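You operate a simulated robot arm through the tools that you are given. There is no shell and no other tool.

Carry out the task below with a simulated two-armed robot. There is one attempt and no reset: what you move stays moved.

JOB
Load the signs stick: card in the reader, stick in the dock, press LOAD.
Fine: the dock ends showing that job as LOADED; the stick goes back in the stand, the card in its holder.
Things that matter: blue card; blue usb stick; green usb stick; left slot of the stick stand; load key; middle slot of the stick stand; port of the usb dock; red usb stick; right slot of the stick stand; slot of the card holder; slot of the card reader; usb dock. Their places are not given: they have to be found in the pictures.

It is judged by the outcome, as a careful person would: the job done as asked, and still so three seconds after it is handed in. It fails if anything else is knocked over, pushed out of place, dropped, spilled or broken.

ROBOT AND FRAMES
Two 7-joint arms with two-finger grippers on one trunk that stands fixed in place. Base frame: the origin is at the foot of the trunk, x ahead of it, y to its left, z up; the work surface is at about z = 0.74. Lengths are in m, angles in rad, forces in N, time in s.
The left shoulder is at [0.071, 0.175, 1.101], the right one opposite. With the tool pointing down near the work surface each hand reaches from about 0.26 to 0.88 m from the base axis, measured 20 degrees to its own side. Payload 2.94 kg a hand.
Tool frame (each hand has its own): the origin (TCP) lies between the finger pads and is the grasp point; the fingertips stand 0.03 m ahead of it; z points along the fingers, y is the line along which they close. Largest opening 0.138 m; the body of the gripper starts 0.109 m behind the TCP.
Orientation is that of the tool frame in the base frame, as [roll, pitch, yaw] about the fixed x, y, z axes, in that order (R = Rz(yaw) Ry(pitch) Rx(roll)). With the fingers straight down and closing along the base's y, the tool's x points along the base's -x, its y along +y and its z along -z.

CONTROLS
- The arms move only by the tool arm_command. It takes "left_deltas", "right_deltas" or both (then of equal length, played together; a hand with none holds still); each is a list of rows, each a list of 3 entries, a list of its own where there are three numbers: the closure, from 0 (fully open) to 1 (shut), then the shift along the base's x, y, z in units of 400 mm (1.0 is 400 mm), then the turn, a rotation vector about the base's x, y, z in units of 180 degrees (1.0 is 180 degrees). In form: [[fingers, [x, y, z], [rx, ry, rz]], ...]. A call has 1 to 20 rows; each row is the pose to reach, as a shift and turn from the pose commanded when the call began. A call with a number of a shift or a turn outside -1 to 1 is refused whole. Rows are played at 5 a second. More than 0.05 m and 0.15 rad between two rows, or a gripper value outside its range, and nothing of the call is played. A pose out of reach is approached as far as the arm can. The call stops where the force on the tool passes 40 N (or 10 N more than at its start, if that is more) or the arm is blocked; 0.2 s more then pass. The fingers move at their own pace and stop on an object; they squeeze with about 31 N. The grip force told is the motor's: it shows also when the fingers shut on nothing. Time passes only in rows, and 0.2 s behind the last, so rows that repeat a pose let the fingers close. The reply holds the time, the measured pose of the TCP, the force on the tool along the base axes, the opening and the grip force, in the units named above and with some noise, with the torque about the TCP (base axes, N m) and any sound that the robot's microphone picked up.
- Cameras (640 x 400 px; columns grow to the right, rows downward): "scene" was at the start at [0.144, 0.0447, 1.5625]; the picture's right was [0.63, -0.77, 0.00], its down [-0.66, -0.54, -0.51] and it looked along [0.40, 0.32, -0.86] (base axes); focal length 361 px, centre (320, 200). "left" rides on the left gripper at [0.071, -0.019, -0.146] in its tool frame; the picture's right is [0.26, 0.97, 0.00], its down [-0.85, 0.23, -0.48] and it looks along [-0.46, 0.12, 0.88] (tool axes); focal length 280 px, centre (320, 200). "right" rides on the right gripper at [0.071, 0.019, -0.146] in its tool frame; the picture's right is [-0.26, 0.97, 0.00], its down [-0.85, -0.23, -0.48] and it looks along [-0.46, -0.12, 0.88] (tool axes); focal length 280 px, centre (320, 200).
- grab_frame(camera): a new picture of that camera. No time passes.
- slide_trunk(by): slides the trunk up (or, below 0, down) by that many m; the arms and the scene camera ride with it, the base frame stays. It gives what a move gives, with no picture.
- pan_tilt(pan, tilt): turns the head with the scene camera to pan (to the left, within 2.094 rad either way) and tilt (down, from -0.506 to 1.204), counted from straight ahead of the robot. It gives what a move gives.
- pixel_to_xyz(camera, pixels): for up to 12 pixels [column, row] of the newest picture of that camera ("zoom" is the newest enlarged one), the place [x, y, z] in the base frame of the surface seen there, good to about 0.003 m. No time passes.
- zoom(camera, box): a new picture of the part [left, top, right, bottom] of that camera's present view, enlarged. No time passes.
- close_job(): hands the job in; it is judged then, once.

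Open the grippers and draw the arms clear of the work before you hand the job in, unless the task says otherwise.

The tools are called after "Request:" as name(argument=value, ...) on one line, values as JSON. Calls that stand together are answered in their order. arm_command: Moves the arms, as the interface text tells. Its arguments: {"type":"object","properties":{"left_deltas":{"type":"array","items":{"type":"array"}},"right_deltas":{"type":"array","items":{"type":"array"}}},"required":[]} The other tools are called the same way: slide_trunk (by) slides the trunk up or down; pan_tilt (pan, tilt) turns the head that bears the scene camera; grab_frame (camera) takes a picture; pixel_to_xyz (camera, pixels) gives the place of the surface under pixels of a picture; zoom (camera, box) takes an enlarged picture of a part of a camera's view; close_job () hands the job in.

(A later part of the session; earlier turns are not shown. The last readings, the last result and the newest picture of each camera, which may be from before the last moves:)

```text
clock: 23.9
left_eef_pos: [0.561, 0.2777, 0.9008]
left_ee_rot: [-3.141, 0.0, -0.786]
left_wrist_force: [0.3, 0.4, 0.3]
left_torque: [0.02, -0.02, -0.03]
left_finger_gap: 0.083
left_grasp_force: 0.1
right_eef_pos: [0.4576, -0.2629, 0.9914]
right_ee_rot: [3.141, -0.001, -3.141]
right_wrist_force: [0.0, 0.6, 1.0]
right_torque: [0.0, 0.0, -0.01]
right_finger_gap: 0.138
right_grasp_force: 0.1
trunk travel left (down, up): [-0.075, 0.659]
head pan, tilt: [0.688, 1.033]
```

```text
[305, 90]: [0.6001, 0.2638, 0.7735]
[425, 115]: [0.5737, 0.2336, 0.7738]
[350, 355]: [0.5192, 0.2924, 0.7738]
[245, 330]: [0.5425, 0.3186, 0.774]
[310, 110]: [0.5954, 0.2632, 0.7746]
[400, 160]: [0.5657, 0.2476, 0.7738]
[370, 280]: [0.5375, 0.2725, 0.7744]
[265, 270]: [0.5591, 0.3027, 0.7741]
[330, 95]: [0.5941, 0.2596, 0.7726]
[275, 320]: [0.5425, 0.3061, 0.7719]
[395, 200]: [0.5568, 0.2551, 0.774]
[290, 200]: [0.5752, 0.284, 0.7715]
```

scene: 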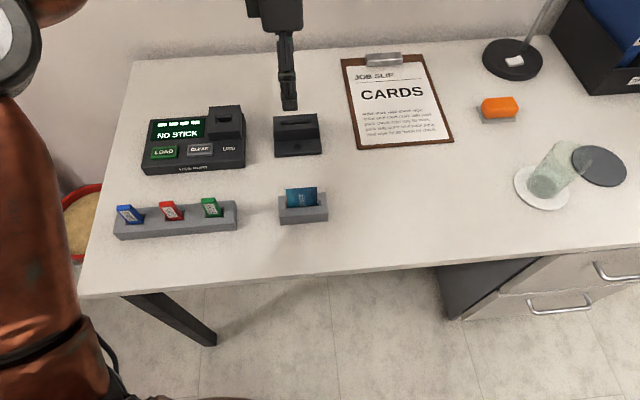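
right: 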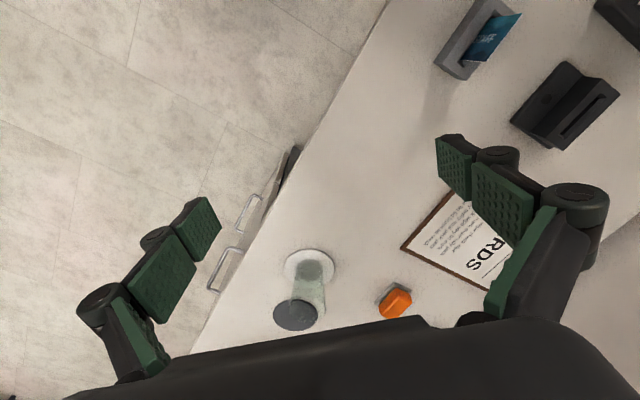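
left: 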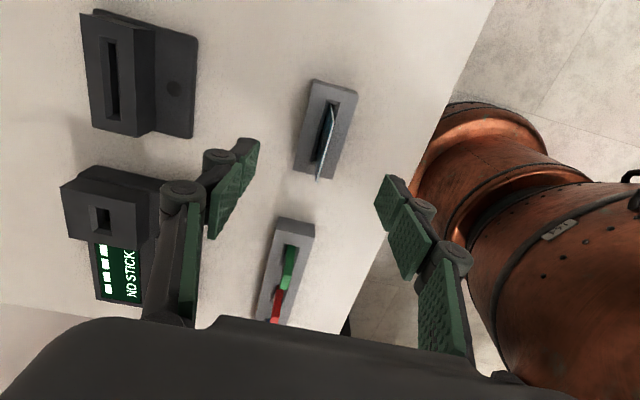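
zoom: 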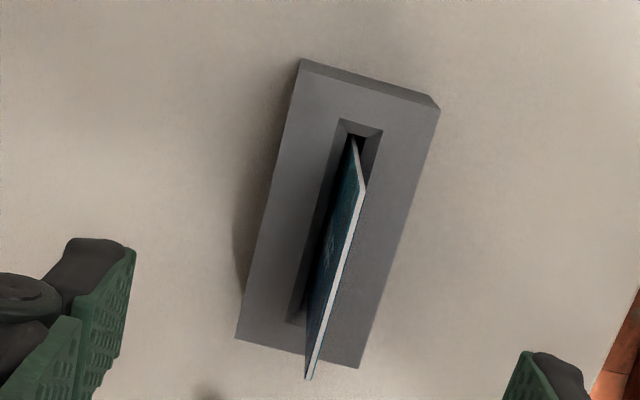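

Card centre averages (0.5599, 0.2760), top z 0.8305, direction ≈135°. To check for calibration bias I measure both finger pads with the same camera; their middle should match the tool centre.

Request:
zoom(camera="left", box=[140, 120, 500, 345])

Request:
pixel_to_xyz(camera="left", pixels=[[245, 165], [235, 195], [222, 215], [190, 250], [187, 290], [385, 200], [393, 215], [402, 240], [412, 260], [430, 300], [440, 330]])

```text
1.78 times, centred on (320, 232) of left
```

zoom: 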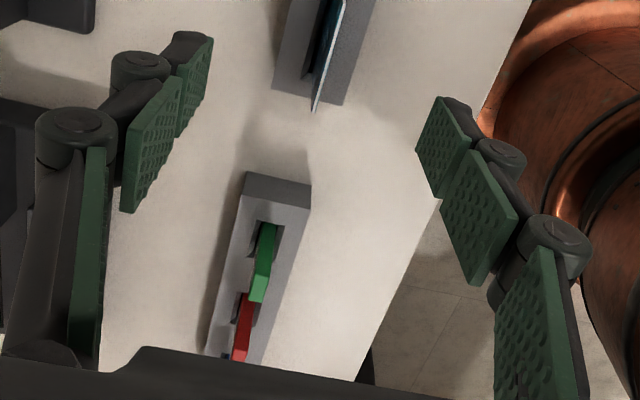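

```text
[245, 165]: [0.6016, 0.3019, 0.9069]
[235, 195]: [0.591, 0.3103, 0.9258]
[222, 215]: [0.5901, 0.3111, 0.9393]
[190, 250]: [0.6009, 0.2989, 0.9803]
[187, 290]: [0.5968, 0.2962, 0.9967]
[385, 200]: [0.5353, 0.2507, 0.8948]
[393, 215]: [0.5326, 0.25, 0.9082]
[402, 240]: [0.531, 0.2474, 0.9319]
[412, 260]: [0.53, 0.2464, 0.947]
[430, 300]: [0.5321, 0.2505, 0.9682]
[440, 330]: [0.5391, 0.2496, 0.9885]
```

The pads' middle measures about 3 mm farther (away from the robot) than the tool centre, so camera values seem biased by 2–3 mm along that axis. I narrow the gap, shift −4.5 mm along it, and descend to just above the card for a closer check.

Request:
arm_command(left_deltas=[[0.5, [-0.008, -0.008, 0], [0, 0, 0]], [0.6, [-0.008, -0.008, -0.03], [0, 0, 0]], [0.674, [-0.008, -0.008, -0.05], [0, 0, 0]], [0.674, [-0.008, -0.008, -0.05], [0, 0, 0]]])

Request:
zoom(camera="left", box=[220, 90, 420, 215])

```text
clock: 24.9
left_eef_pos: [0.5569, 0.2753, 0.8805]
left_ee_rot: [3.14, 0.002, -0.786]
left_wrist_force: [0.0, -0.6, 0.2]
left_torque: [0.03, 0.0, -0.01]
left_finger_gap: 0.0451
left_grasp_force: 0.0
right_eef_pos: [0.4563, -0.2625, 0.9916]
right_ee_rot: [3.141, 0.001, -3.141]
right_wrist_force: [-0.1, -0.1, 0.6]
right_torque: [-0.02, -0.07, 0.01]
right_finger_gap: 0.138
right_grasp_force: 0.0
trunk travel left (down, up): [-0.075, 0.659]
head pan, tilt: [0.688, 1.033]
```

```text
3.20 times, centred on (320, 152) of left
```

zoom: 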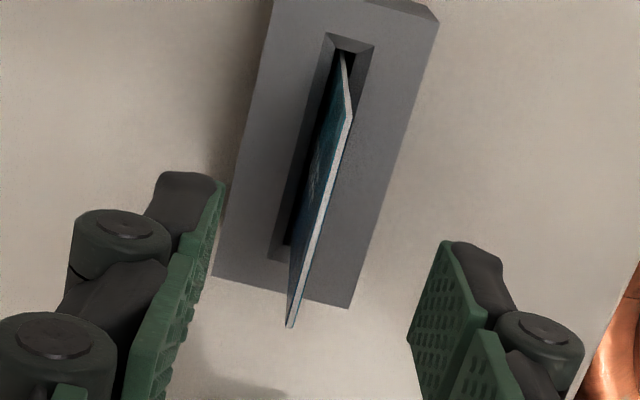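

With the camera model the card sits within 0.5 mm of the finger mid-plane now, so the pixel tool is biased ~2 mm along v (cancels in relative moves: holder to reader = 0.190 m along v, 0 along u). I descend to z 0.825 and close on the card.

Request:
arm_command(left_deltas=[[0.674, [0, 0, -0.05], [0, 0, 0]], [0.674, [0, 0, -0.1], [0, 0, 0]], [0.674, [0, 0, -0.139], [0, 0, 0]], [0.674, [0, 0, -0.139], [0, 0, 0]]])

Request:
zoom(camera="left", box=[220, 120, 420, 245])

Request:
zoom(camera="scene", box=[220, 130, 380, 230])

```text
clock: 25.9
left_eef_pos: [0.559, 0.2742, 0.8241]
left_ee_rot: [-3.142, 0.0, -0.785]
left_wrist_force: [-0.3, -0.1, 0.5]
left_torque: [-0.01, 0.03, -0.02]
left_finger_gap: 0.0449
left_grasp_force: 0.1
right_eef_pos: [0.458, -0.2618, 0.9924]
right_ee_rot: [3.141, 0.001, -3.141]
right_wrist_force: [0.4, -0.1, -0.4]
right_torque: [-0.01, 0.0, 0.0]
right_finger_gap: 0.138
right_grasp_force: 0.2
trunk travel left (down, up): [-0.075, 0.659]
head pan, tilt: [0.688, 1.033]
```

```text
3.20 times, centred on (320, 182) of left
```

zoom: 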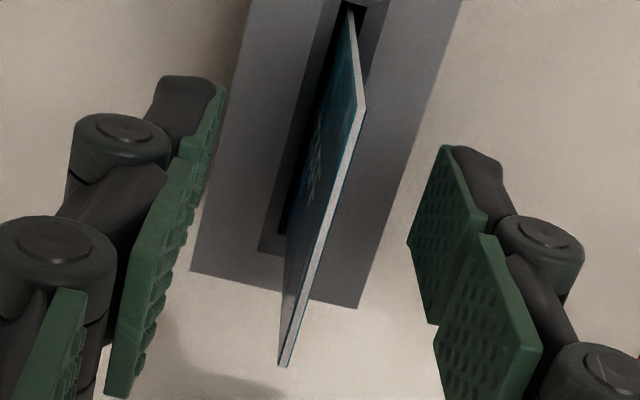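

```text
4.00 times, centred on (300, 180) of scene
```

zoom: 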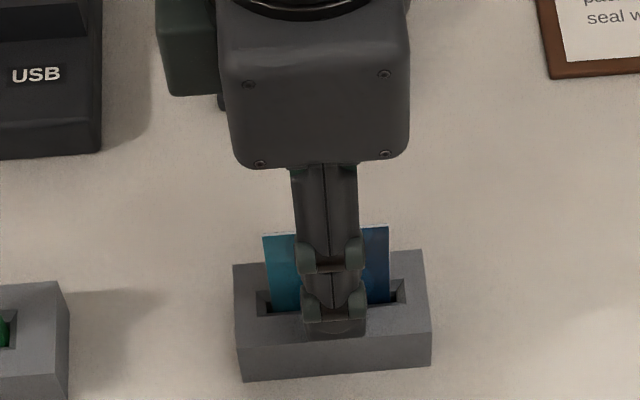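

The card edge projects within 0.5 mm of the fingers' mid-plane and the hand is centred on it in the scene view. I close the fingers.

Request:
arm_command(left_deltas=[[0.9, [0, 0, 0], [0, 0, 0]], [1, [0, 0, 0], [0, 0, 0]], [1, [0, 0, 0], [0, 0, 0]], [1, [0, 0, 0], [0, 0, 0]], [1, [0, 0, 0], [0, 0, 0]]])

Request:
zoom(camera="left", box=[220, 120, 420, 245])

Request:
zoom(camera="scene", box=[220, 130, 380, 230])

```text
clock: 27.1
left_eef_pos: [0.5592, 0.2749, 0.8261]
left_ee_rot: [3.14, 0.001, -0.785]
left_wrist_force: [-0.2, -0.2, -0.1]
left_torque: [0.02, 0.06, 0.03]
left_finger_gap: 0.0058
left_grasp_force: 29.9
right_eef_pos: [0.4581, -0.263, 0.9904]
right_ee_rot: [3.141, 0.001, -3.142]
right_wrist_force: [-0.6, -0.2, -1.0]
right_torque: [0.03, 0.05, -0.01]
right_finger_gap: 0.1379
right_grasp_force: 0.1
trunk travel left (down, up): [-0.075, 0.659]
head pan, tilt: [0.688, 1.033]
```

```text
3.20 times, centred on (320, 182) of left
```

zoom: 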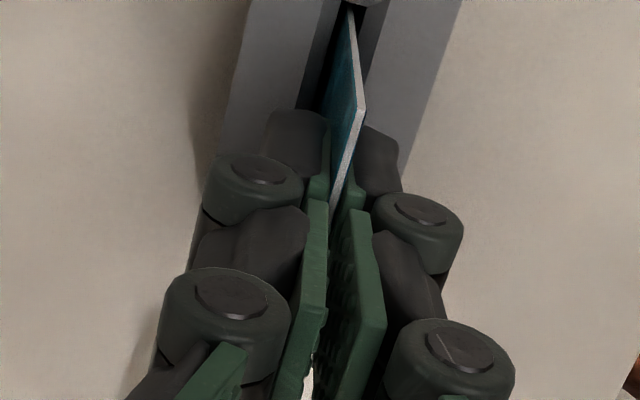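

```text
4.00 times, centred on (300, 180) of scene
```

zoom: 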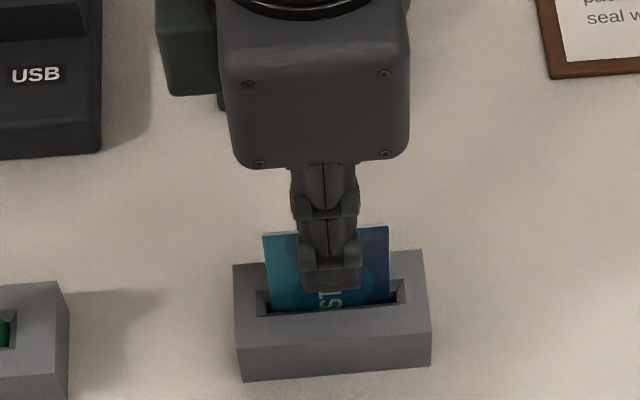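

The card is gripped (grip 29.9 N). I lift straight up 0.08 m in small steps.

Request:
arm_command(left_deltas=[[1, [0, 0, 0.03], [0, 0, 0]], [1, [0, 0, 0.07], [0, 0, 0]], [1, [0, 0, 0.12], [0, 0, 0]], [1, [0, 0, 0.17], [0, 0, 0]], [1, [0, 0, 0.2], [0, 0, 0]]])

Request:
grab_frame(camera="left")

Request:
zoom(camera="scene", box=[200, 100, 400, 230])

```text
clock: 28.3
left_eef_pos: [0.5595, 0.2745, 0.9058]
left_ee_rot: [-3.141, 0.001, -0.784]
left_wrist_force: [-0.4, 0.3, 0.5]
left_torque: [-0.02, -0.02, -0.02]
left_finger_gap: 0.0058
left_grasp_force: 29.6
right_eef_pos: [0.4572, -0.2621, 0.9909]
right_ee_rot: [3.14, 0.001, -3.141]
right_wrist_force: [0.2, 0.8, 0.6]
right_torque: [0.01, 0.0, 0.02]
right_finger_gap: 0.1378
right_grasp_force: 0.1
trunk travel left (down, up): [-0.075, 0.659]
head pan, tilt: [0.688, 1.033]
```

```text
taken
```

left: 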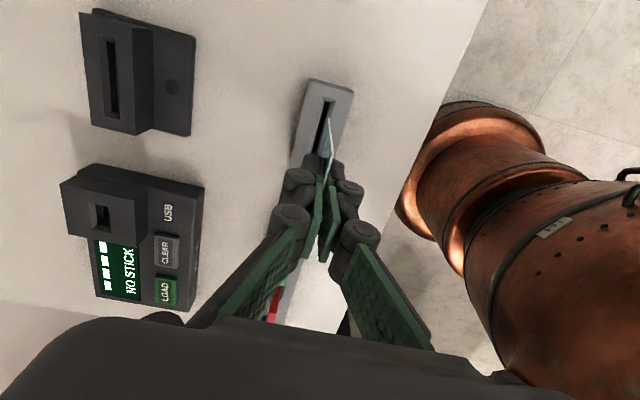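

```text
3.08 times, centred on (300, 165) of scene
```

zoom: 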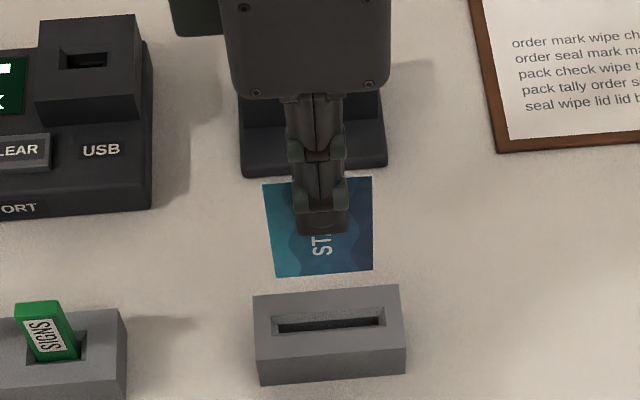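

The card is lifted clean; the holder stands still. I carry it 0.190 m along v to above the reader slot.

Request:
arm_command(left_deltas=[[1, [0.06, 0.06, 0], [0, 0, 0]], [1, [0.13, 0.13, 0], [0, 0, 0]], [1, [0.2, 0.2, 0], [0, 0, 0]], [1, [0.27, 0.27, 0], [0, 0, 0]], [1, [0.336, 0.3358, 0], [0, 0, 0]], [1, [0.336, 0.3358, 0], [0, 0, 0]]])

Request:
zoom(camera="left", box=[240, 60, 400, 160])

Request:
zoom(camera="scene", box=[220, 60, 380, 160])

```text
clock: 29.7
left_eef_pos: [0.6926, 0.4097, 0.9057]
left_ee_rot: [3.141, 0.003, -0.786]
left_wrist_force: [-0.8, -1.1, -0.3]
left_torque: [0.01, -0.01, 0.0]
left_finger_gap: 0.0061
left_grasp_force: 30.1
right_eef_pos: [0.4583, -0.264, 0.9907]
right_ee_rot: [3.139, 0.0, 3.141]
right_wrist_force: [0.8, -0.3, 0.4]
right_torque: [-0.01, -0.01, 0.0]
right_finger_gap: 0.1382
right_grasp_force: 0.1
trunk travel left (down, up): [-0.075, 0.659]
head pan, tilt: [0.688, 1.033]
```

```text
4.00 times, centred on (320, 110) of left
```

zoom: 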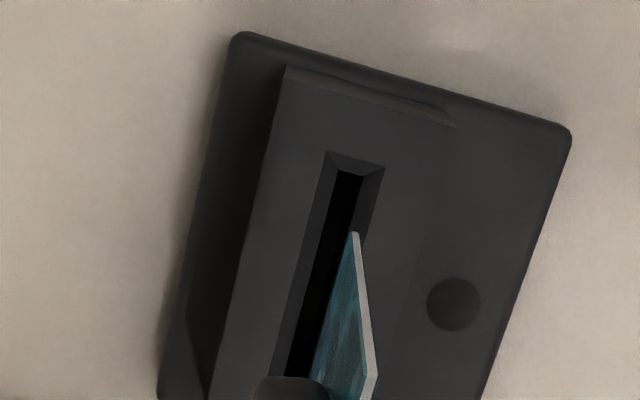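

```text
4.00 times, centred on (300, 110) of scene
```

zoom: 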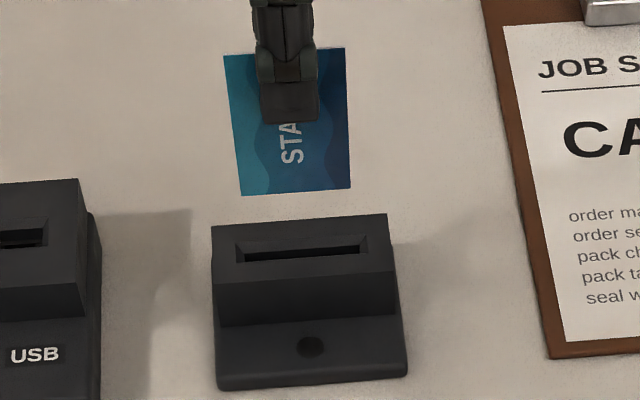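

The slot shows within ~0.7 mm of the card plane and the card is inside the slot's length with margin; I trim by (+1.5, −0.6) mm and lower 0.055 m so that the card's lower edge enters the slot.

Request:
arm_command(left_deltas=[[1, [0.0037, -0.0016, 0], [0, 0, 0]], [1, [0.0037, -0.0016, -0.04], [0, 0, 0]], [1, [0.0037, -0.0016, -0.08], [0, 0, 0]], [1, [0.0037, -0.0016, -0.11], [0, 0, 0]], [1, [0.0037, -0.0016, -0.1375], [0, 0, 0]]])

Request:
zoom(camera="left", box=[240, 60, 400, 160])

Request:
zoom(camera="scene", box=[220, 60, 380, 160])

```text
clock: 30.9
left_eef_pos: [0.6951, 0.4096, 0.8509]
left_ee_rot: [3.139, 0.001, -0.785]
left_wrist_force: [-0.4, 0.3, -0.8]
left_torque: [-0.01, 0.02, -0.01]
left_finger_gap: 0.006
left_grasp_force: 29.9
right_eef_pos: [0.4574, -0.2622, 0.9918]
right_ee_rot: [3.142, -0.001, -3.141]
right_wrist_force: [0.4, -0.8, 0.6]
right_torque: [0.0, -0.04, 0.02]
right_finger_gap: 0.138
right_grasp_force: 0.0
trunk travel left (down, up): [-0.075, 0.659]
head pan, tilt: [0.688, 1.033]
```

```text
4.00 times, centred on (320, 110) of left
```

zoom: 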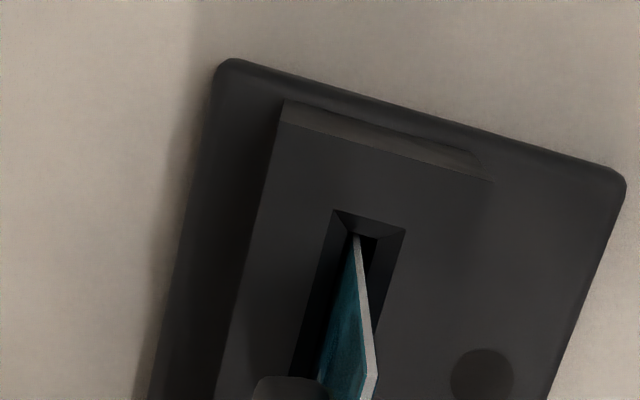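

```text
4.00 times, centred on (300, 110) of scene
```

zoom: 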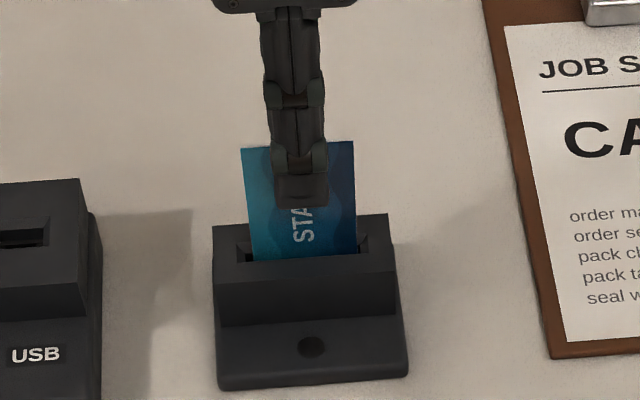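

The card's lower edge is in the slot with no force. I keep lowering in 4 mm steps and watch the force.

Request:
arm_command(left_deltas=[[1, [0, 0, -0.01], [0, 0, 0]], [1, [0, 0, -0.02], [0, 0, 0]], [1, [0, 0, -0.03], [0, 0, 0]], [1, [0, 0, -0.04], [0, 0, 0]]])

Request:
zoom(camera="scene", box=[120, 60, 380, 190])

```text
clock: 31.9
left_eef_pos: [0.6948, 0.4089, 0.8364]
left_ee_rot: [-3.137, -0.002, -0.786]
left_wrist_force: [-1.0, 2.8, 10.4]
left_torque: [0.21, 0.15, 0.01]
left_finger_gap: 0.0059
left_grasp_force: 29.8
right_eef_pos: [0.4576, -0.2625, 0.9917]
right_ee_rot: [3.14, 0.001, 3.14]
right_wrist_force: [0.3, -0.8, 0.8]
right_torque: [0.01, 0.02, -0.04]
right_finger_gap: 0.1377
right_grasp_force: 0.1
trunk travel left (down, up): [-0.075, 0.659]
head pan, tilt: [0.688, 1.033]
```

```text
2.46 times, centred on (250, 125) of scene
```

zoom: 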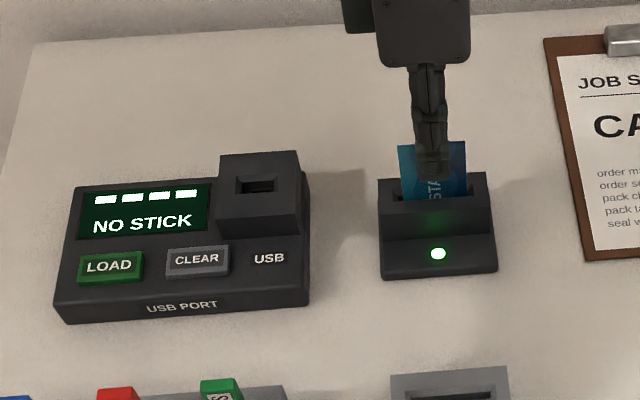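

The reader's light turned green and a 10 N contact shows the card is seated. I open the fingers modestly and lift straight off.

Request:
arm_command(left_deltas=[[1, [0, 0, 0.005], [0, 0, 0]], [0.85, [0, 0, 0.005], [0, 0, 0]], [0.7, [0, 0, 0.005], [0, 0, 0]], [0.65, [0, 0, 0.005], [0, 0, 0]], [0.65, [0, 0, 0.005], [0, 0, 0]]])

Request:
zoom(camera="scene", box=[120, 60, 380, 190])

Request:
grab_frame(camera="left")

```text
clock: 33.1
left_eef_pos: [0.6937, 0.4096, 0.8369]
left_ee_rot: [3.141, 0.002, -0.786]
left_wrist_force: [0.3, 0.8, 0.9]
left_torque: [0.0, 0.0, 0.0]
left_finger_gap: 0.0481
left_grasp_force: 0.1
right_eef_pos: [0.4569, -0.263, 0.9917]
right_ee_rot: [3.14, 0.0, 3.141]
right_wrist_force: [-0.7, -0.4, 0.4]
right_torque: [0.01, 0.03, -0.03]
right_finger_gap: 0.1377
right_grasp_force: 0.0
trunk travel left (down, up): [-0.075, 0.659]
head pan, tilt: [0.688, 1.033]
```

```text
2.46 times, centred on (250, 125) of scene
```

zoom: 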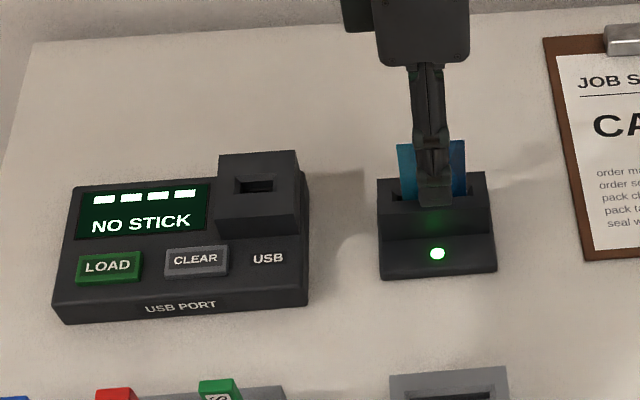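

```text
taken
```

left: 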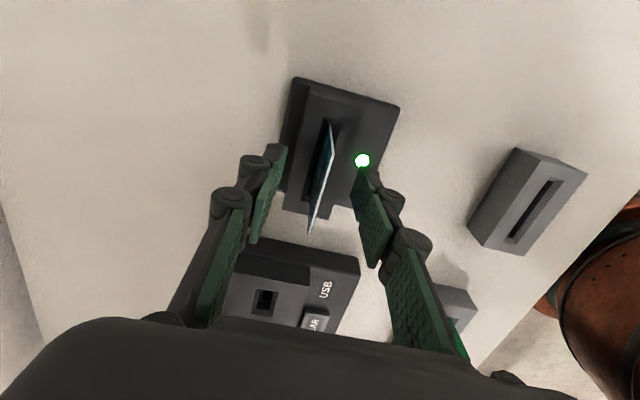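

The card stays seated with the light green. I lift off, then cross at z≈0.93 to above the green stick at about (0.4445, 0.3885).

Request:
arm_command(left_deltas=[[0.65, [0, 0, 0.06], [0, 0, 0]], [0.65, [0, 0, 0.15], [0, 0, 0]], [0.65, [0, 0, 0.234], [0, 0, 0]], [0.65, [-0.1, -0.01, 0.234], [0, 0, 0]], [0.65, [-0.2, -0.02, 0.234], [0, 0, 0]], [0.65, [-0.3, -0.03, 0.234], [0, 0, 0]], [0.65, [-0.4, -0.035, 0.234], [0, 0, 0]], [0.65, [-0.5, -0.045, 0.234], [0, 0, 0]], [0.65, [-0.6, -0.052, 0.2], [0, 0, 0]], [0.65, [-0.624, -0.052, 0.16], [0, 0, 0]], [0.65, [-0.624, -0.052, 0.16], [0, 0, 0]]])

Request:
grab_frame(camera="scene")

Request:
zoom(camera="left", box=[220, 90, 420, 215])

```text
clock: 35.5
left_eef_pos: [0.4445, 0.3883, 0.8997]
left_ee_rot: [3.141, 0.0, -0.783]
left_wrist_force: [0.6, -0.4, 0.3]
left_torque: [0.01, -0.03, 0.01]
left_finger_gap: 0.0482
left_grasp_force: 0.0
right_eef_pos: [0.4577, -0.2626, 0.9913]
right_ee_rot: [3.141, -0.001, 3.141]
right_wrist_force: [0.1, -0.2, -0.1]
right_torque: [0.0, -0.02, 0.01]
right_finger_gap: 0.138
right_grasp_force: 0.1
trunk travel left (down, up): [-0.075, 0.659]
head pan, tilt: [0.688, 1.033]
```

```text
taken
```

scene: 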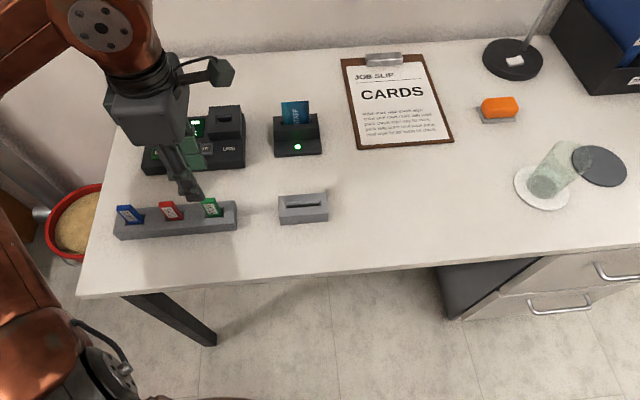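

```text
3.20 times, centred on (320, 152) of left
```

zoom: 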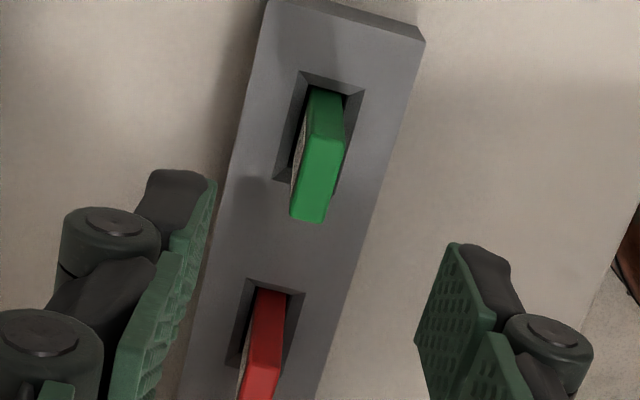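

The green stick's top centre lies within 1 mm of the tool axis ((317,178) in the zoom). I trim +0.8 mm along v, descend to z 0.819 and close on it.

Request:
arm_command(left_deltas=[[0.65, [0.0014, 0.0014, -0.05], [0, 0, 0]], [0.65, [0.0014, 0.0014, -0.1], [0, 0, 0]], [0.65, [0.0014, 0.0014, -0.15], [0, 0, 0]], [0.65, [0.0014, 0.0014, -0.2], [0, 0, 0]], [0.65, [0.0014, 0.0014, -0.2], [0, 0, 0]]])

Request:
zoom(camera="left", box=[220, 120, 420, 245])

Request:
zoom(camera="scene", box=[100, 130, 300, 250])

```text
clock: 36.7
left_eef_pos: [0.4469, 0.3882, 0.82]
left_ee_rot: [3.14, 0.001, -0.785]
left_wrist_force: [-0.2, 0.0, 0.3]
left_torque: [0.01, 0.01, 0.0]
left_finger_gap: 0.0485
left_grasp_force: 0.1
right_eef_pos: [0.4574, -0.2634, 0.9917]
right_ee_rot: [3.141, -0.001, -3.142]
right_wrist_force: [1.0, -1.0, 0.7]
right_torque: [0.0, -0.01, 0.0]
right_finger_gap: 0.1382
right_grasp_force: 0.1
trunk travel left (down, up): [-0.075, 0.659]
head pan, tilt: [0.688, 1.033]
```

```text
3.20 times, centred on (320, 182) of left
```

zoom: 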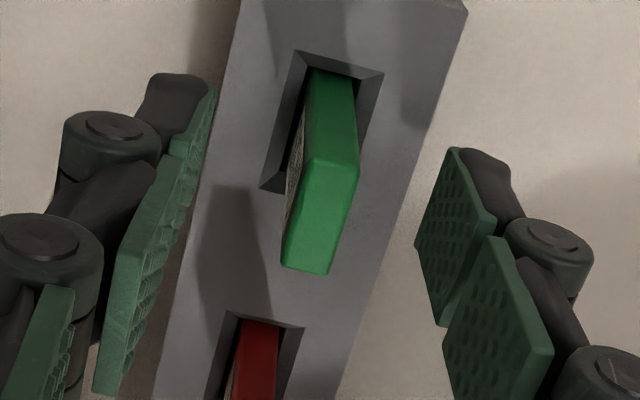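

```text
3.20 times, centred on (200, 190) of scene
```

zoom: 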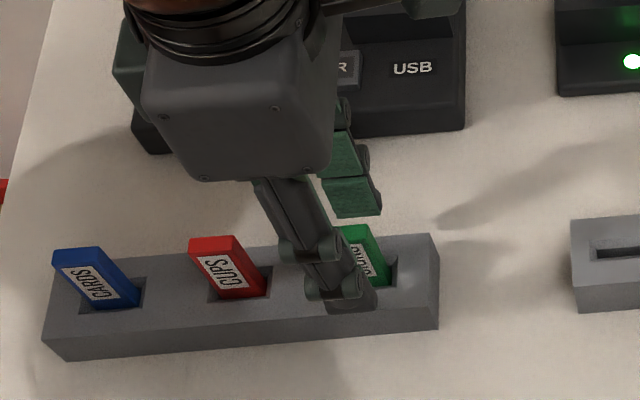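

The stick's top is centred to within ~0.5 mm between the fingers. I close on it.

Request:
arm_command(left_deltas=[[0.8, [0, 0, 0], [0, 0, 0]], [0.95, [0, 0, 0], [0, 0, 0]], [1, [0, 0, 0], [0, 0, 0]], [1, [0, 0, 0], [0, 0, 0]], [1, [0, 0, 0], [0, 0, 0]]])

Request:
zoom(camera="left", box=[220, 120, 420, 245])

```text
clock: 37.9
left_eef_pos: [0.4461, 0.3888, 0.8187]
left_ee_rot: [3.141, 0.002, -0.786]
left_wrist_force: [-0.3, -0.5, 0.3]
left_torque: [0.02, -0.01, 0.03]
left_finger_gap: 0.0087
left_grasp_force: 30.8
right_eef_pos: [0.4569, -0.2632, 0.9909]
right_ee_rot: [3.14, 0.001, 3.14]
right_wrist_force: [-0.1, -0.3, 0.1]
right_torque: [0.0, -0.03, 0.0]
right_finger_gap: 0.138
right_grasp_force: 0.1
trunk travel left (down, up): [-0.075, 0.659]
head pan, tilt: [0.688, 1.033]
```

```text
3.20 times, centred on (320, 182) of left
```

zoom: 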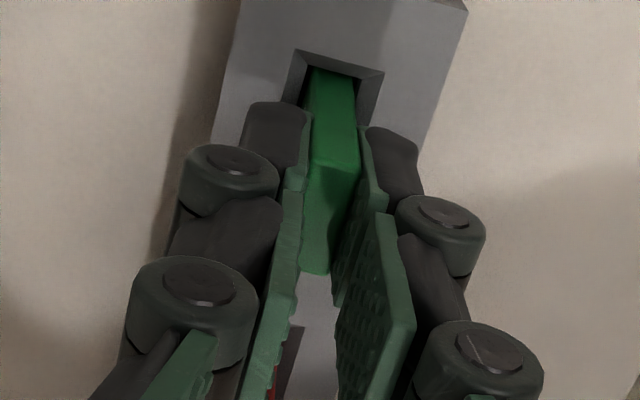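

Gripped (gap 8.7 mm, 30.8 N). I lift straight up 0.09 m.

Request:
arm_command(left_deltas=[[1, [0, 0, 0.03], [0, 0, 0]], [1, [0, 0, 0.08], [0, 0, 0]], [1, [0, 0, 0.13], [0, 0, 0]], [1, [0, 0, 0.18], [0, 0, 0]], [1, [0, 0, 0.225], [0, 0, 0]]])

Request:
grab_frame(camera="left")

Request:
zoom(camera="scene", box=[100, 100, 300, 250])

```text
clock: 39.1
left_eef_pos: [0.4457, 0.3877, 0.9107]
left_ee_rot: [-3.142, 0.002, -0.785]
left_wrist_force: [-0.2, 0.2, 0.4]
left_torque: [-0.01, 0.0, 0.01]
left_finger_gap: 0.0081
left_grasp_force: 31.1
right_eef_pos: [0.4572, -0.2628, 0.991]
right_ee_rot: [3.139, 0.0, 3.14]
right_wrist_force: [-0.3, 0.5, 0.2]
right_torque: [-0.01, 0.0, -0.01]
right_finger_gap: 0.1378
right_grasp_force: 0.1
trunk travel left (down, up): [-0.075, 0.659]
head pan, tilt: [0.688, 1.033]
```

```text
taken
```

left: 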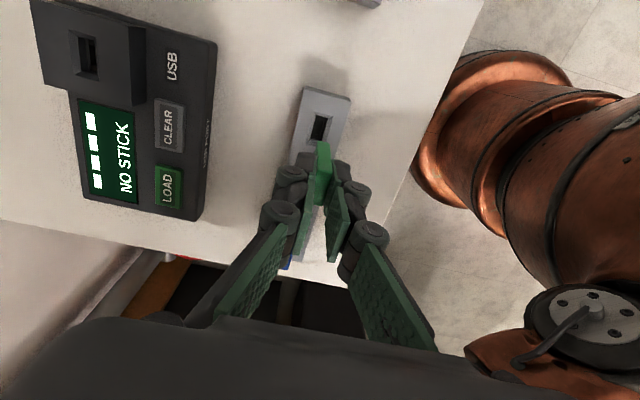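

```text
2.67 times, centred on (200, 175) of scene
```

zoom: 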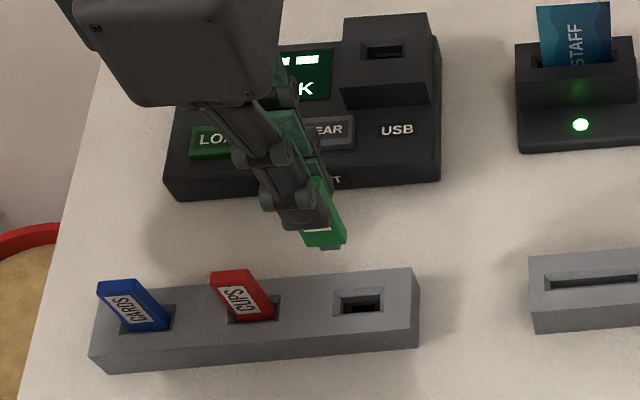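

The stick is out, the others undisturbed. I carry it at z 0.91 to above the dock's port near (0.600, 0.523) for a close look.

Request:
arm_command(left_deltas=[[1, [0.06, 0.055, 0], [0, 0, 0]], [1, [0.13, 0.115, 0], [0, 0, 0]], [1, [0.2, 0.175, 0], [0, 0, 0]], [1, [0.27, 0.235, 0], [0, 0, 0]], [1, [0.34, 0.295, 0], [0, 0, 0]], [1, [0.385, 0.3375, 0], [0, 0, 0]], [1, [0.385, 0.3375, 0], [0, 0, 0]]])

Request:
grab_frame(camera="left")

Request:
zoom(camera="left", box=[240, 60, 400, 160])

Request:
zoom(camera="scene", box=[120, 60, 320, 200])

```text
clock: 40.7
left_eef_pos: [0.6001, 0.5241, 0.911]
left_ee_rot: [-3.141, -0.001, -0.786]
left_wrist_force: [-0.5, -0.3, -0.7]
left_torque: [-0.01, -0.03, 0.0]
left_finger_gap: 0.0083
left_grasp_force: 31.1
right_eef_pos: [0.458, -0.2634, 0.9913]
right_ee_rot: [3.142, 0.001, 3.141]
right_wrist_force: [0.1, -0.5, 0.6]
right_torque: [0.02, -0.01, 0.02]
right_finger_gap: 0.138
right_grasp_force: 0.1
trunk travel left (down, up): [-0.075, 0.659]
head pan, tilt: [0.688, 1.033]
```

```text
taken
```

left: 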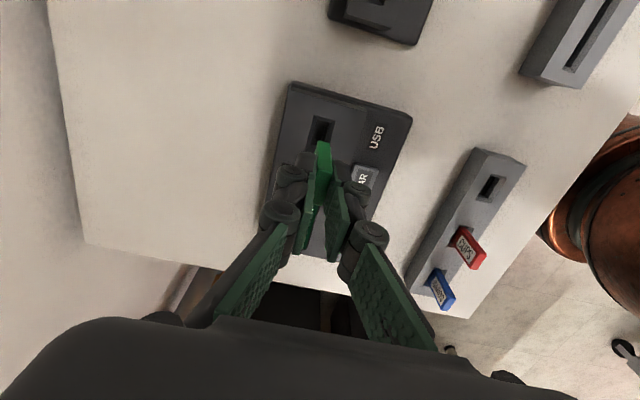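

```text
4.00 times, centred on (320, 110) of left
```

zoom: 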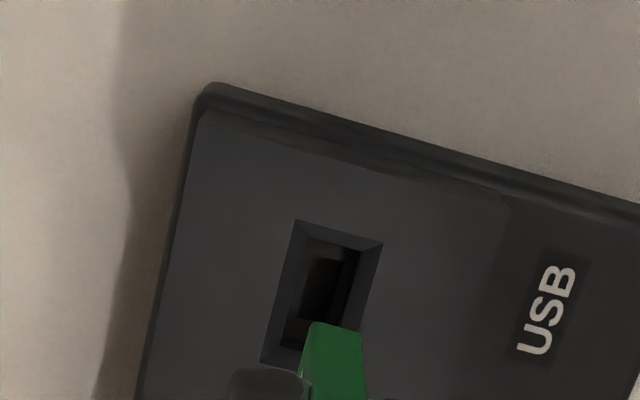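

```text
2.86 times, centred on (220, 130) of scene
```

zoom: 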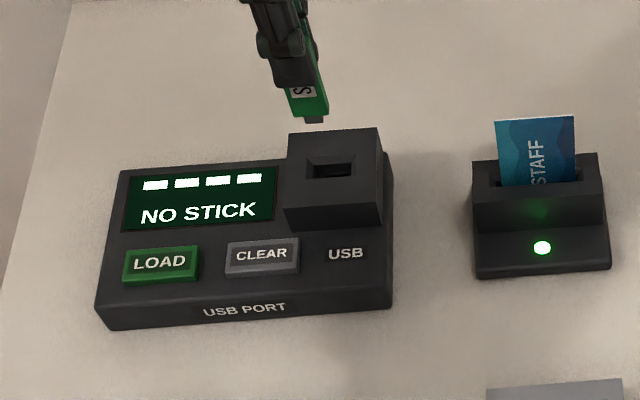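

The port lies almost under the stick (outline centre about zoom (322,301)) but is partly hidden. I step 35 mm sideways so that the whole port shows.

Request:
arm_command(left_deltas=[[1, [-0.031, 0.031, 0], [0, 0, 0]], [1, [-0.062, 0.062, 0], [0, 0, 0]], [1, [-0.062, 0.062, 0], [0, 0, 0]]])

Request:
zoom(camera="left", box=[260, 40, 388, 120])

Request:
zoom(camera="left", box=[240, 60, 400, 160])

```text
clock: 41.5
left_eef_pos: [0.5749, 0.5486, 0.91]
left_ee_rot: [-3.141, 0.001, -0.785]
left_wrist_force: [-0.6, 0.8, -0.2]
left_torque: [0.03, 0.02, 0.01]
left_finger_gap: 0.0082
left_grasp_force: 30.7
right_eef_pos: [0.4571, -0.262, 0.9921]
right_ee_rot: [3.139, -0.001, -3.141]
right_wrist_force: [-0.8, 0.7, -0.6]
right_torque: [0.01, 0.02, 0.0]
right_finger_gap: 0.1381
right_grasp_force: 0.1
trunk travel left (down, up): [-0.075, 0.659]
head pan, tilt: [0.688, 1.033]
```

```text
5.00 times, centred on (324, 80) of left
```

zoom: 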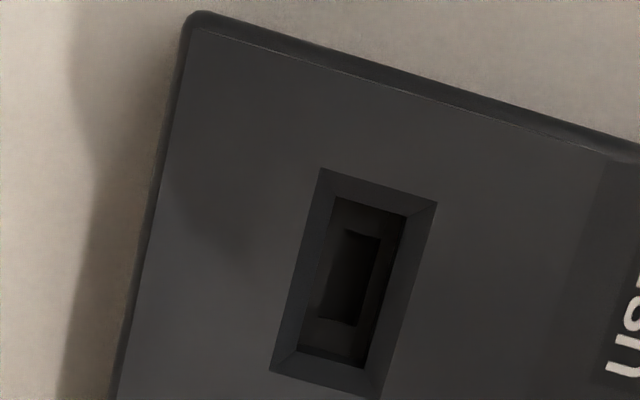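

```text
4.00 times, centred on (320, 110) of left
```

zoom: 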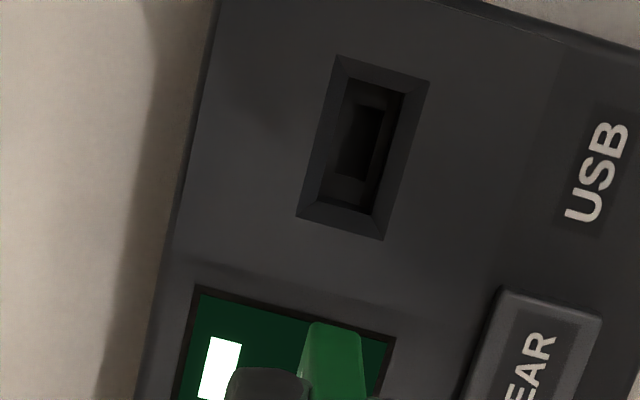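

The port's outline centre (zoom (361.5,148)) works out to 35.6 mm along tool x and 0.0 mm across, i.e. (0.600, 0.5235). I move there and lower to just above the port for a look from the scene camera.

Request:
arm_command(left_deltas=[[1, [0.032, -0.032, 0], [0, 0, 0]], [1, [0.063, -0.063, 0], [0, 0, 0]], [1, [0.063, -0.063, -0.03], [0, 0, 0]], [1, [0.063, -0.063, -0.06], [0, 0, 0]], [1, [0.063, -0.063, -0.075], [0, 0, 0]], [1, [0.063, -0.063, -0.075], [0, 0, 0]]])

Request:
zoom(camera="scene", box=[170, 70, 290, 150])

Request:
zoom(camera="left", box=[240, 60, 400, 160])

```text
clock: 42.9
left_eef_pos: [0.6001, 0.5237, 0.8807]
left_ee_rot: [3.14, 0.001, -0.785]
left_wrist_force: [-0.6, 0.1, 0.1]
left_torque: [0.0, -0.07, 0.02]
left_finger_gap: 0.0083
left_grasp_force: 31.0
right_eef_pos: [0.4578, -0.2627, 0.9911]
right_ee_rot: [3.141, 0.0, 3.141]
right_wrist_force: [1.1, -0.2, -0.8]
right_torque: [0.05, 0.0, -0.01]
right_finger_gap: 0.138
right_grasp_force: 0.2
trunk travel left (down, up): [-0.075, 0.659]
head pan, tilt: [0.688, 1.033]
```

```text
5.00 times, centred on (230, 110) of scene
```

zoom: 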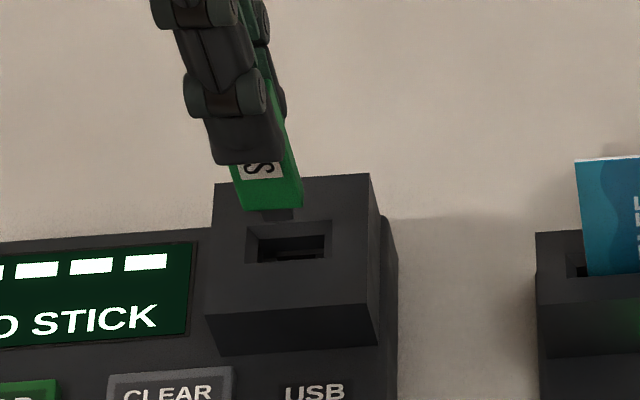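

```text
4.00 times, centred on (320, 110) of left
```

zoom: 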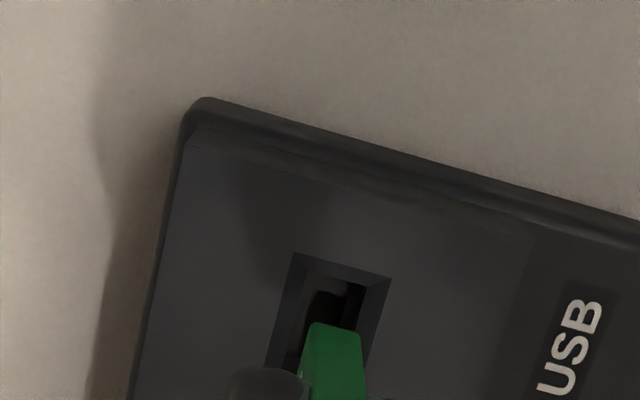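

In the scene view the stick's axis points into the port (about (288,243) in the zoom). I lower in 4 mm steps, watching the force.

Request:
arm_command(left_deltas=[[1, [0, 0, -0.01], [0, 0, 0]], [1, [0, 0, -0.02], [0, 0, 0]], [1, [0, 0, -0.03], [0, 0, 0]], [1, [0, 0, -0.04], [0, 0, 0]]])

Request:
zoom(camera="scene", box=[170, 70, 290, 150])

Request:
zoom(camera="left", box=[240, 60, 400, 160])

```text
clock: 43.9
left_eef_pos: [0.6018, 0.524, 0.8623]
left_ee_rot: [-3.142, -0.001, -0.786]
left_wrist_force: [0.1, -0.2, 0.2]
left_torque: [-0.02, 0.02, -0.01]
left_finger_gap: 0.0083
left_grasp_force: 31.0
right_eef_pos: [0.4584, -0.2623, 0.9914]
right_ee_rot: [3.139, 0.0, 3.141]
right_wrist_force: [-0.2, -0.5, -0.1]
right_torque: [-0.02, -0.01, 0.01]
right_finger_gap: 0.1376
right_grasp_force: 0.2
trunk travel left (down, up): [-0.075, 0.659]
head pan, tilt: [0.688, 1.033]
```

```text
5.00 times, centred on (230, 110) of scene
```

zoom: 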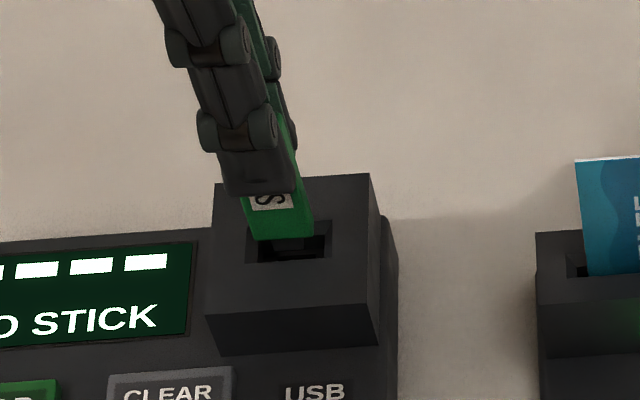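

```text
4.00 times, centred on (320, 110) of left
```

zoom: 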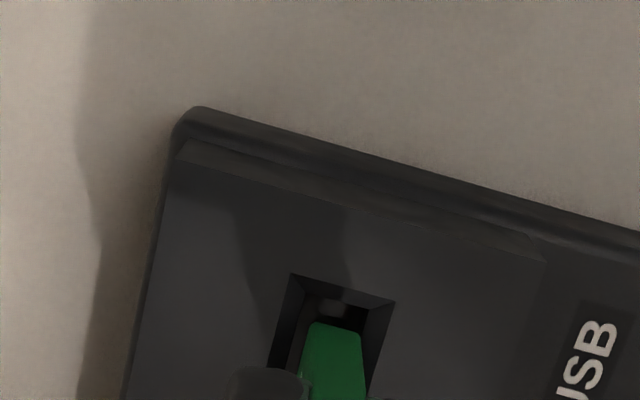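

The connector is entering the recess with no force. I continue down in 4 mm steps.

Request:
arm_command(left_deltas=[[1, [0, 0, -0.01], [0, 0, 0]], [1, [0, 0, -0.02], [0, 0, 0]], [1, [0, 0, -0.03], [0, 0, 0]]])

Request:
zoom(camera="scene", box=[120, 60, 320, 180])

Request:
zoom(camera="left", box=[240, 60, 400, 160])

```text
clock: 44.7
left_eef_pos: [0.6002, 0.524, 0.8516]
left_ee_rot: [3.14, 0.003, -0.786]
left_wrist_force: [0.3, 0.6, 0.2]
left_torque: [0.05, 0.02, 0.0]
left_finger_gap: 0.0082
left_grasp_force: 30.6
right_eef_pos: [0.4579, -0.2625, 0.9923]
right_ee_rot: [3.14, -0.001, 3.141]
right_wrist_force: [0.0, -0.4, 0.2]
right_torque: [0.0, -0.02, 0.02]
right_finger_gap: 0.138
right_grasp_force: 0.0
trunk travel left (down, up): [-0.075, 0.659]
head pan, tilt: [0.688, 1.033]
```

```text
3.20 times, centred on (220, 120) of scene
```

zoom: 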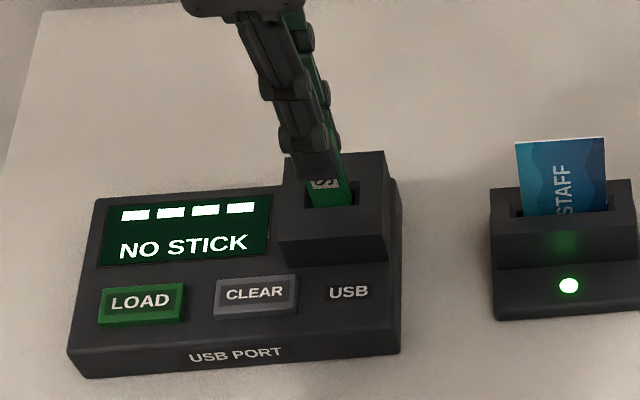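

```text
4.00 times, centred on (320, 110) of left
```

zoom: 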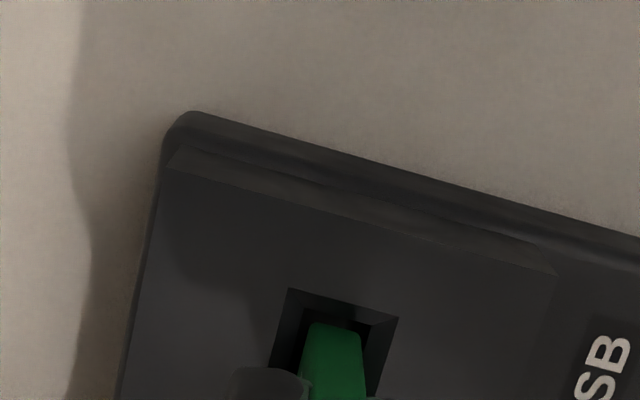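

Still no force at z 0.852, body inside the recess. I go on in 3 mm steps.

Request:
arm_command(left_deltas=[[1, [0, 0, -0.0075], [0, 0, 0]], [1, [0, 0, -0.015], [0, 0, 0]], [1, [0, 0, -0.0225], [0, 0, 0]]])

Request:
zoom(camera="scene", box=[120, 60, 320, 180])

```text
clock: 45.5
left_eef_pos: [0.6009, 0.5218, 0.8458]
left_ee_rot: [-3.138, -0.001, -0.785]
left_wrist_force: [-0.2, 1.7, 12.1]
left_torque: [0.17, 0.04, 0.01]
left_finger_gap: 0.0085
left_grasp_force: 30.9
right_eef_pos: [0.4566, -0.2625, 0.992]
right_ee_rot: [3.141, 0.001, -3.139]
right_wrist_force: [0.1, -0.2, -0.3]
right_torque: [-0.01, 0.0, -0.01]
right_finger_gap: 0.1381
right_grasp_force: 0.1
trunk travel left (down, up): [-0.075, 0.659]
head pan, tilt: [0.688, 1.033]
```

```text
3.20 times, centred on (220, 120) of scene
```

zoom: 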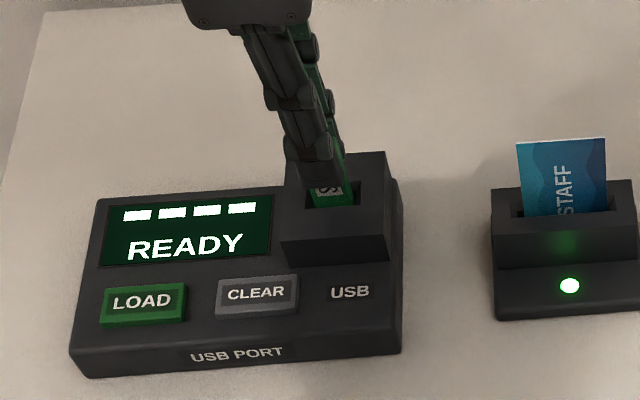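

The dock shows READY with the stick seated (12 N contact). I ease the push by 1 mm and open the fingers to release.

Request:
arm_command(left_deltas=[[1, [0, 0, 0.0025], [0, 0, 0]], [0.85, [0, 0, 0.0025], [0, 0, 0]], [0.72, [0, 0, 0.0025], [0, 0, 0]], [0.65, [0, 0, 0.0025], [0, 0, 0]], [0.65, [0, 0, 0.0025], [0, 0, 0]]])

Request:
zoom(camera="scene", box=[120, 60, 320, 180])

Request:
zoom(camera="left", box=[220, 100, 420, 225])

```text
clock: 46.7
left_eef_pos: [0.5999, 0.5237, 0.8442]
left_ee_rot: [-3.141, 0.003, -0.786]
left_wrist_force: [-0.6, 0.7, -0.5]
left_torque: [0.01, -0.01, -0.02]
left_finger_gap: 0.0485
left_grasp_force: 0.0
right_eef_pos: [0.4572, -0.262, 0.9915]
right_ee_rot: [3.141, -0.001, 3.141]
right_wrist_force: [0.6, 0.1, 0.6]
right_torque: [-0.01, -0.01, 0.0]
right_finger_gap: 0.138
right_grasp_force: 0.1
trunk travel left (down, up): [-0.075, 0.659]
head pan, tilt: [0.688, 1.033]
```

```text
3.20 times, centred on (220, 120) of scene
```

zoom: 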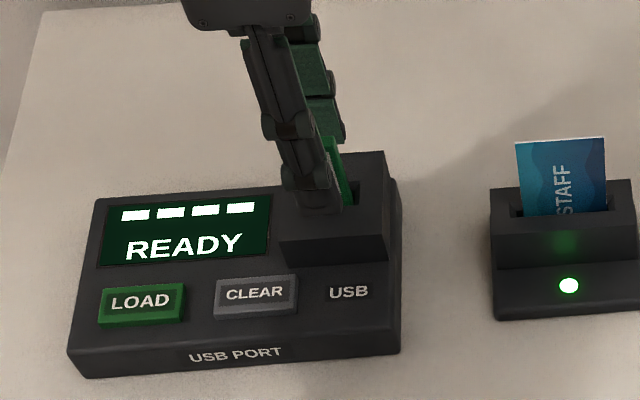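

```text
3.20 times, centred on (320, 162) of left
```

zoom: 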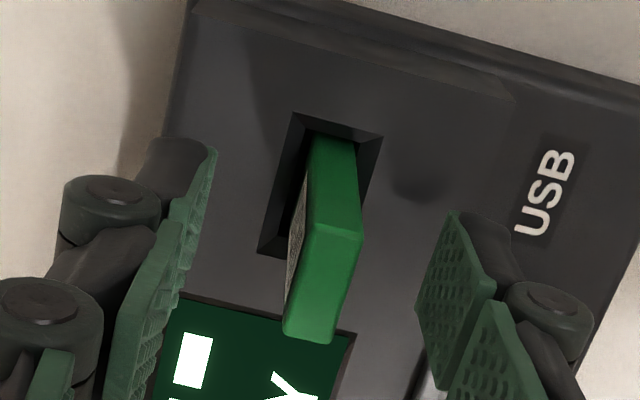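

Released; READY stays. Before moving I measure the LOAD key with the scene camera, then lift off.

Request:
arm_command(left_deltas=[[0.65, [0, 0, 0.05], [0, 0, 0]], [0.65, [0, 0, 0.12], [0, 0, 0]], [0.65, [0, 0, 0.2], [0, 0, 0]], [0.65, [0, 0, 0.2], [0, 0, 0]]])

Request:
zoom(camera="scene", box=[120, 60, 320, 180])

Request:
pixel_to_xyz(camera="zoom", pixels=[[142, 302], [115, 290], [170, 290], [115, 315], [172, 315], [255, 293], [225, 295], [90, 320], [200, 330], [330, 330], [140, 330], [60, 200]])

Request:
grab_frame(camera="left")

```text
clock: 47.7
left_eef_pos: [0.6007, 0.5225, 0.9237]
left_ee_rot: [3.139, -0.001, -0.786]
left_wrist_force: [-0.2, 0.2, 0.5]
left_torque: [-0.03, 0.0, -0.01]
left_finger_gap: 0.0487
left_grasp_force: 0.0
right_eef_pos: [0.4575, -0.263, 0.9903]
right_ee_rot: [3.141, 0.0, 3.141]
right_wrist_force: [0.6, 0.7, -0.8]
right_torque: [-0.05, 0.0, 0.03]
right_finger_gap: 0.1377
right_grasp_force: 0.0
trunk travel left (down, up): [-0.075, 0.659]
head pan, tilt: [0.688, 1.033]
```

```text
3.20 times, centred on (220, 120) of scene
```

zoom: 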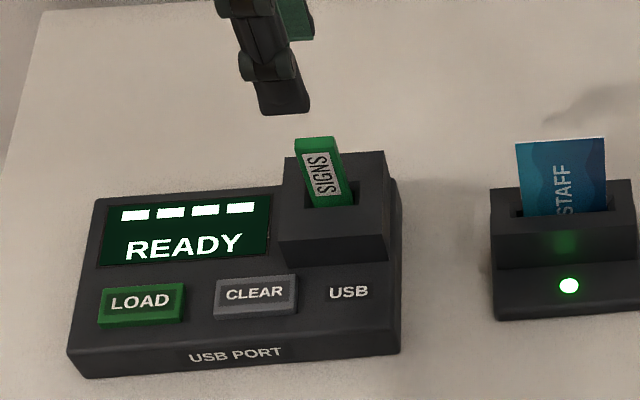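

```text
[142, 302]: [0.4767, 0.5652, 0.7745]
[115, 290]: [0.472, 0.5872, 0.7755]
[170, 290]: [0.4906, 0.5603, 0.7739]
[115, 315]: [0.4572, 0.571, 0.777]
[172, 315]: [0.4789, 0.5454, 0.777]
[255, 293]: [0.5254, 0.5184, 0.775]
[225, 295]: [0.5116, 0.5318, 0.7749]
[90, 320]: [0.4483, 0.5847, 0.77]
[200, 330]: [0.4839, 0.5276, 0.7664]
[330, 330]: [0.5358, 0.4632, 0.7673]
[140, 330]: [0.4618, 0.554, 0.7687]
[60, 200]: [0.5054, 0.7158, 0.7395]
```

```text
taken
```

left: 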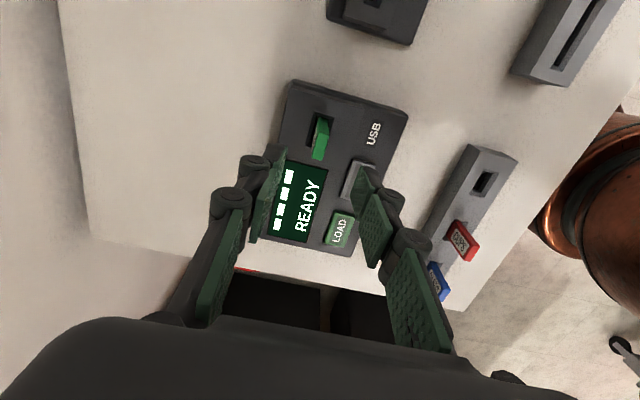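

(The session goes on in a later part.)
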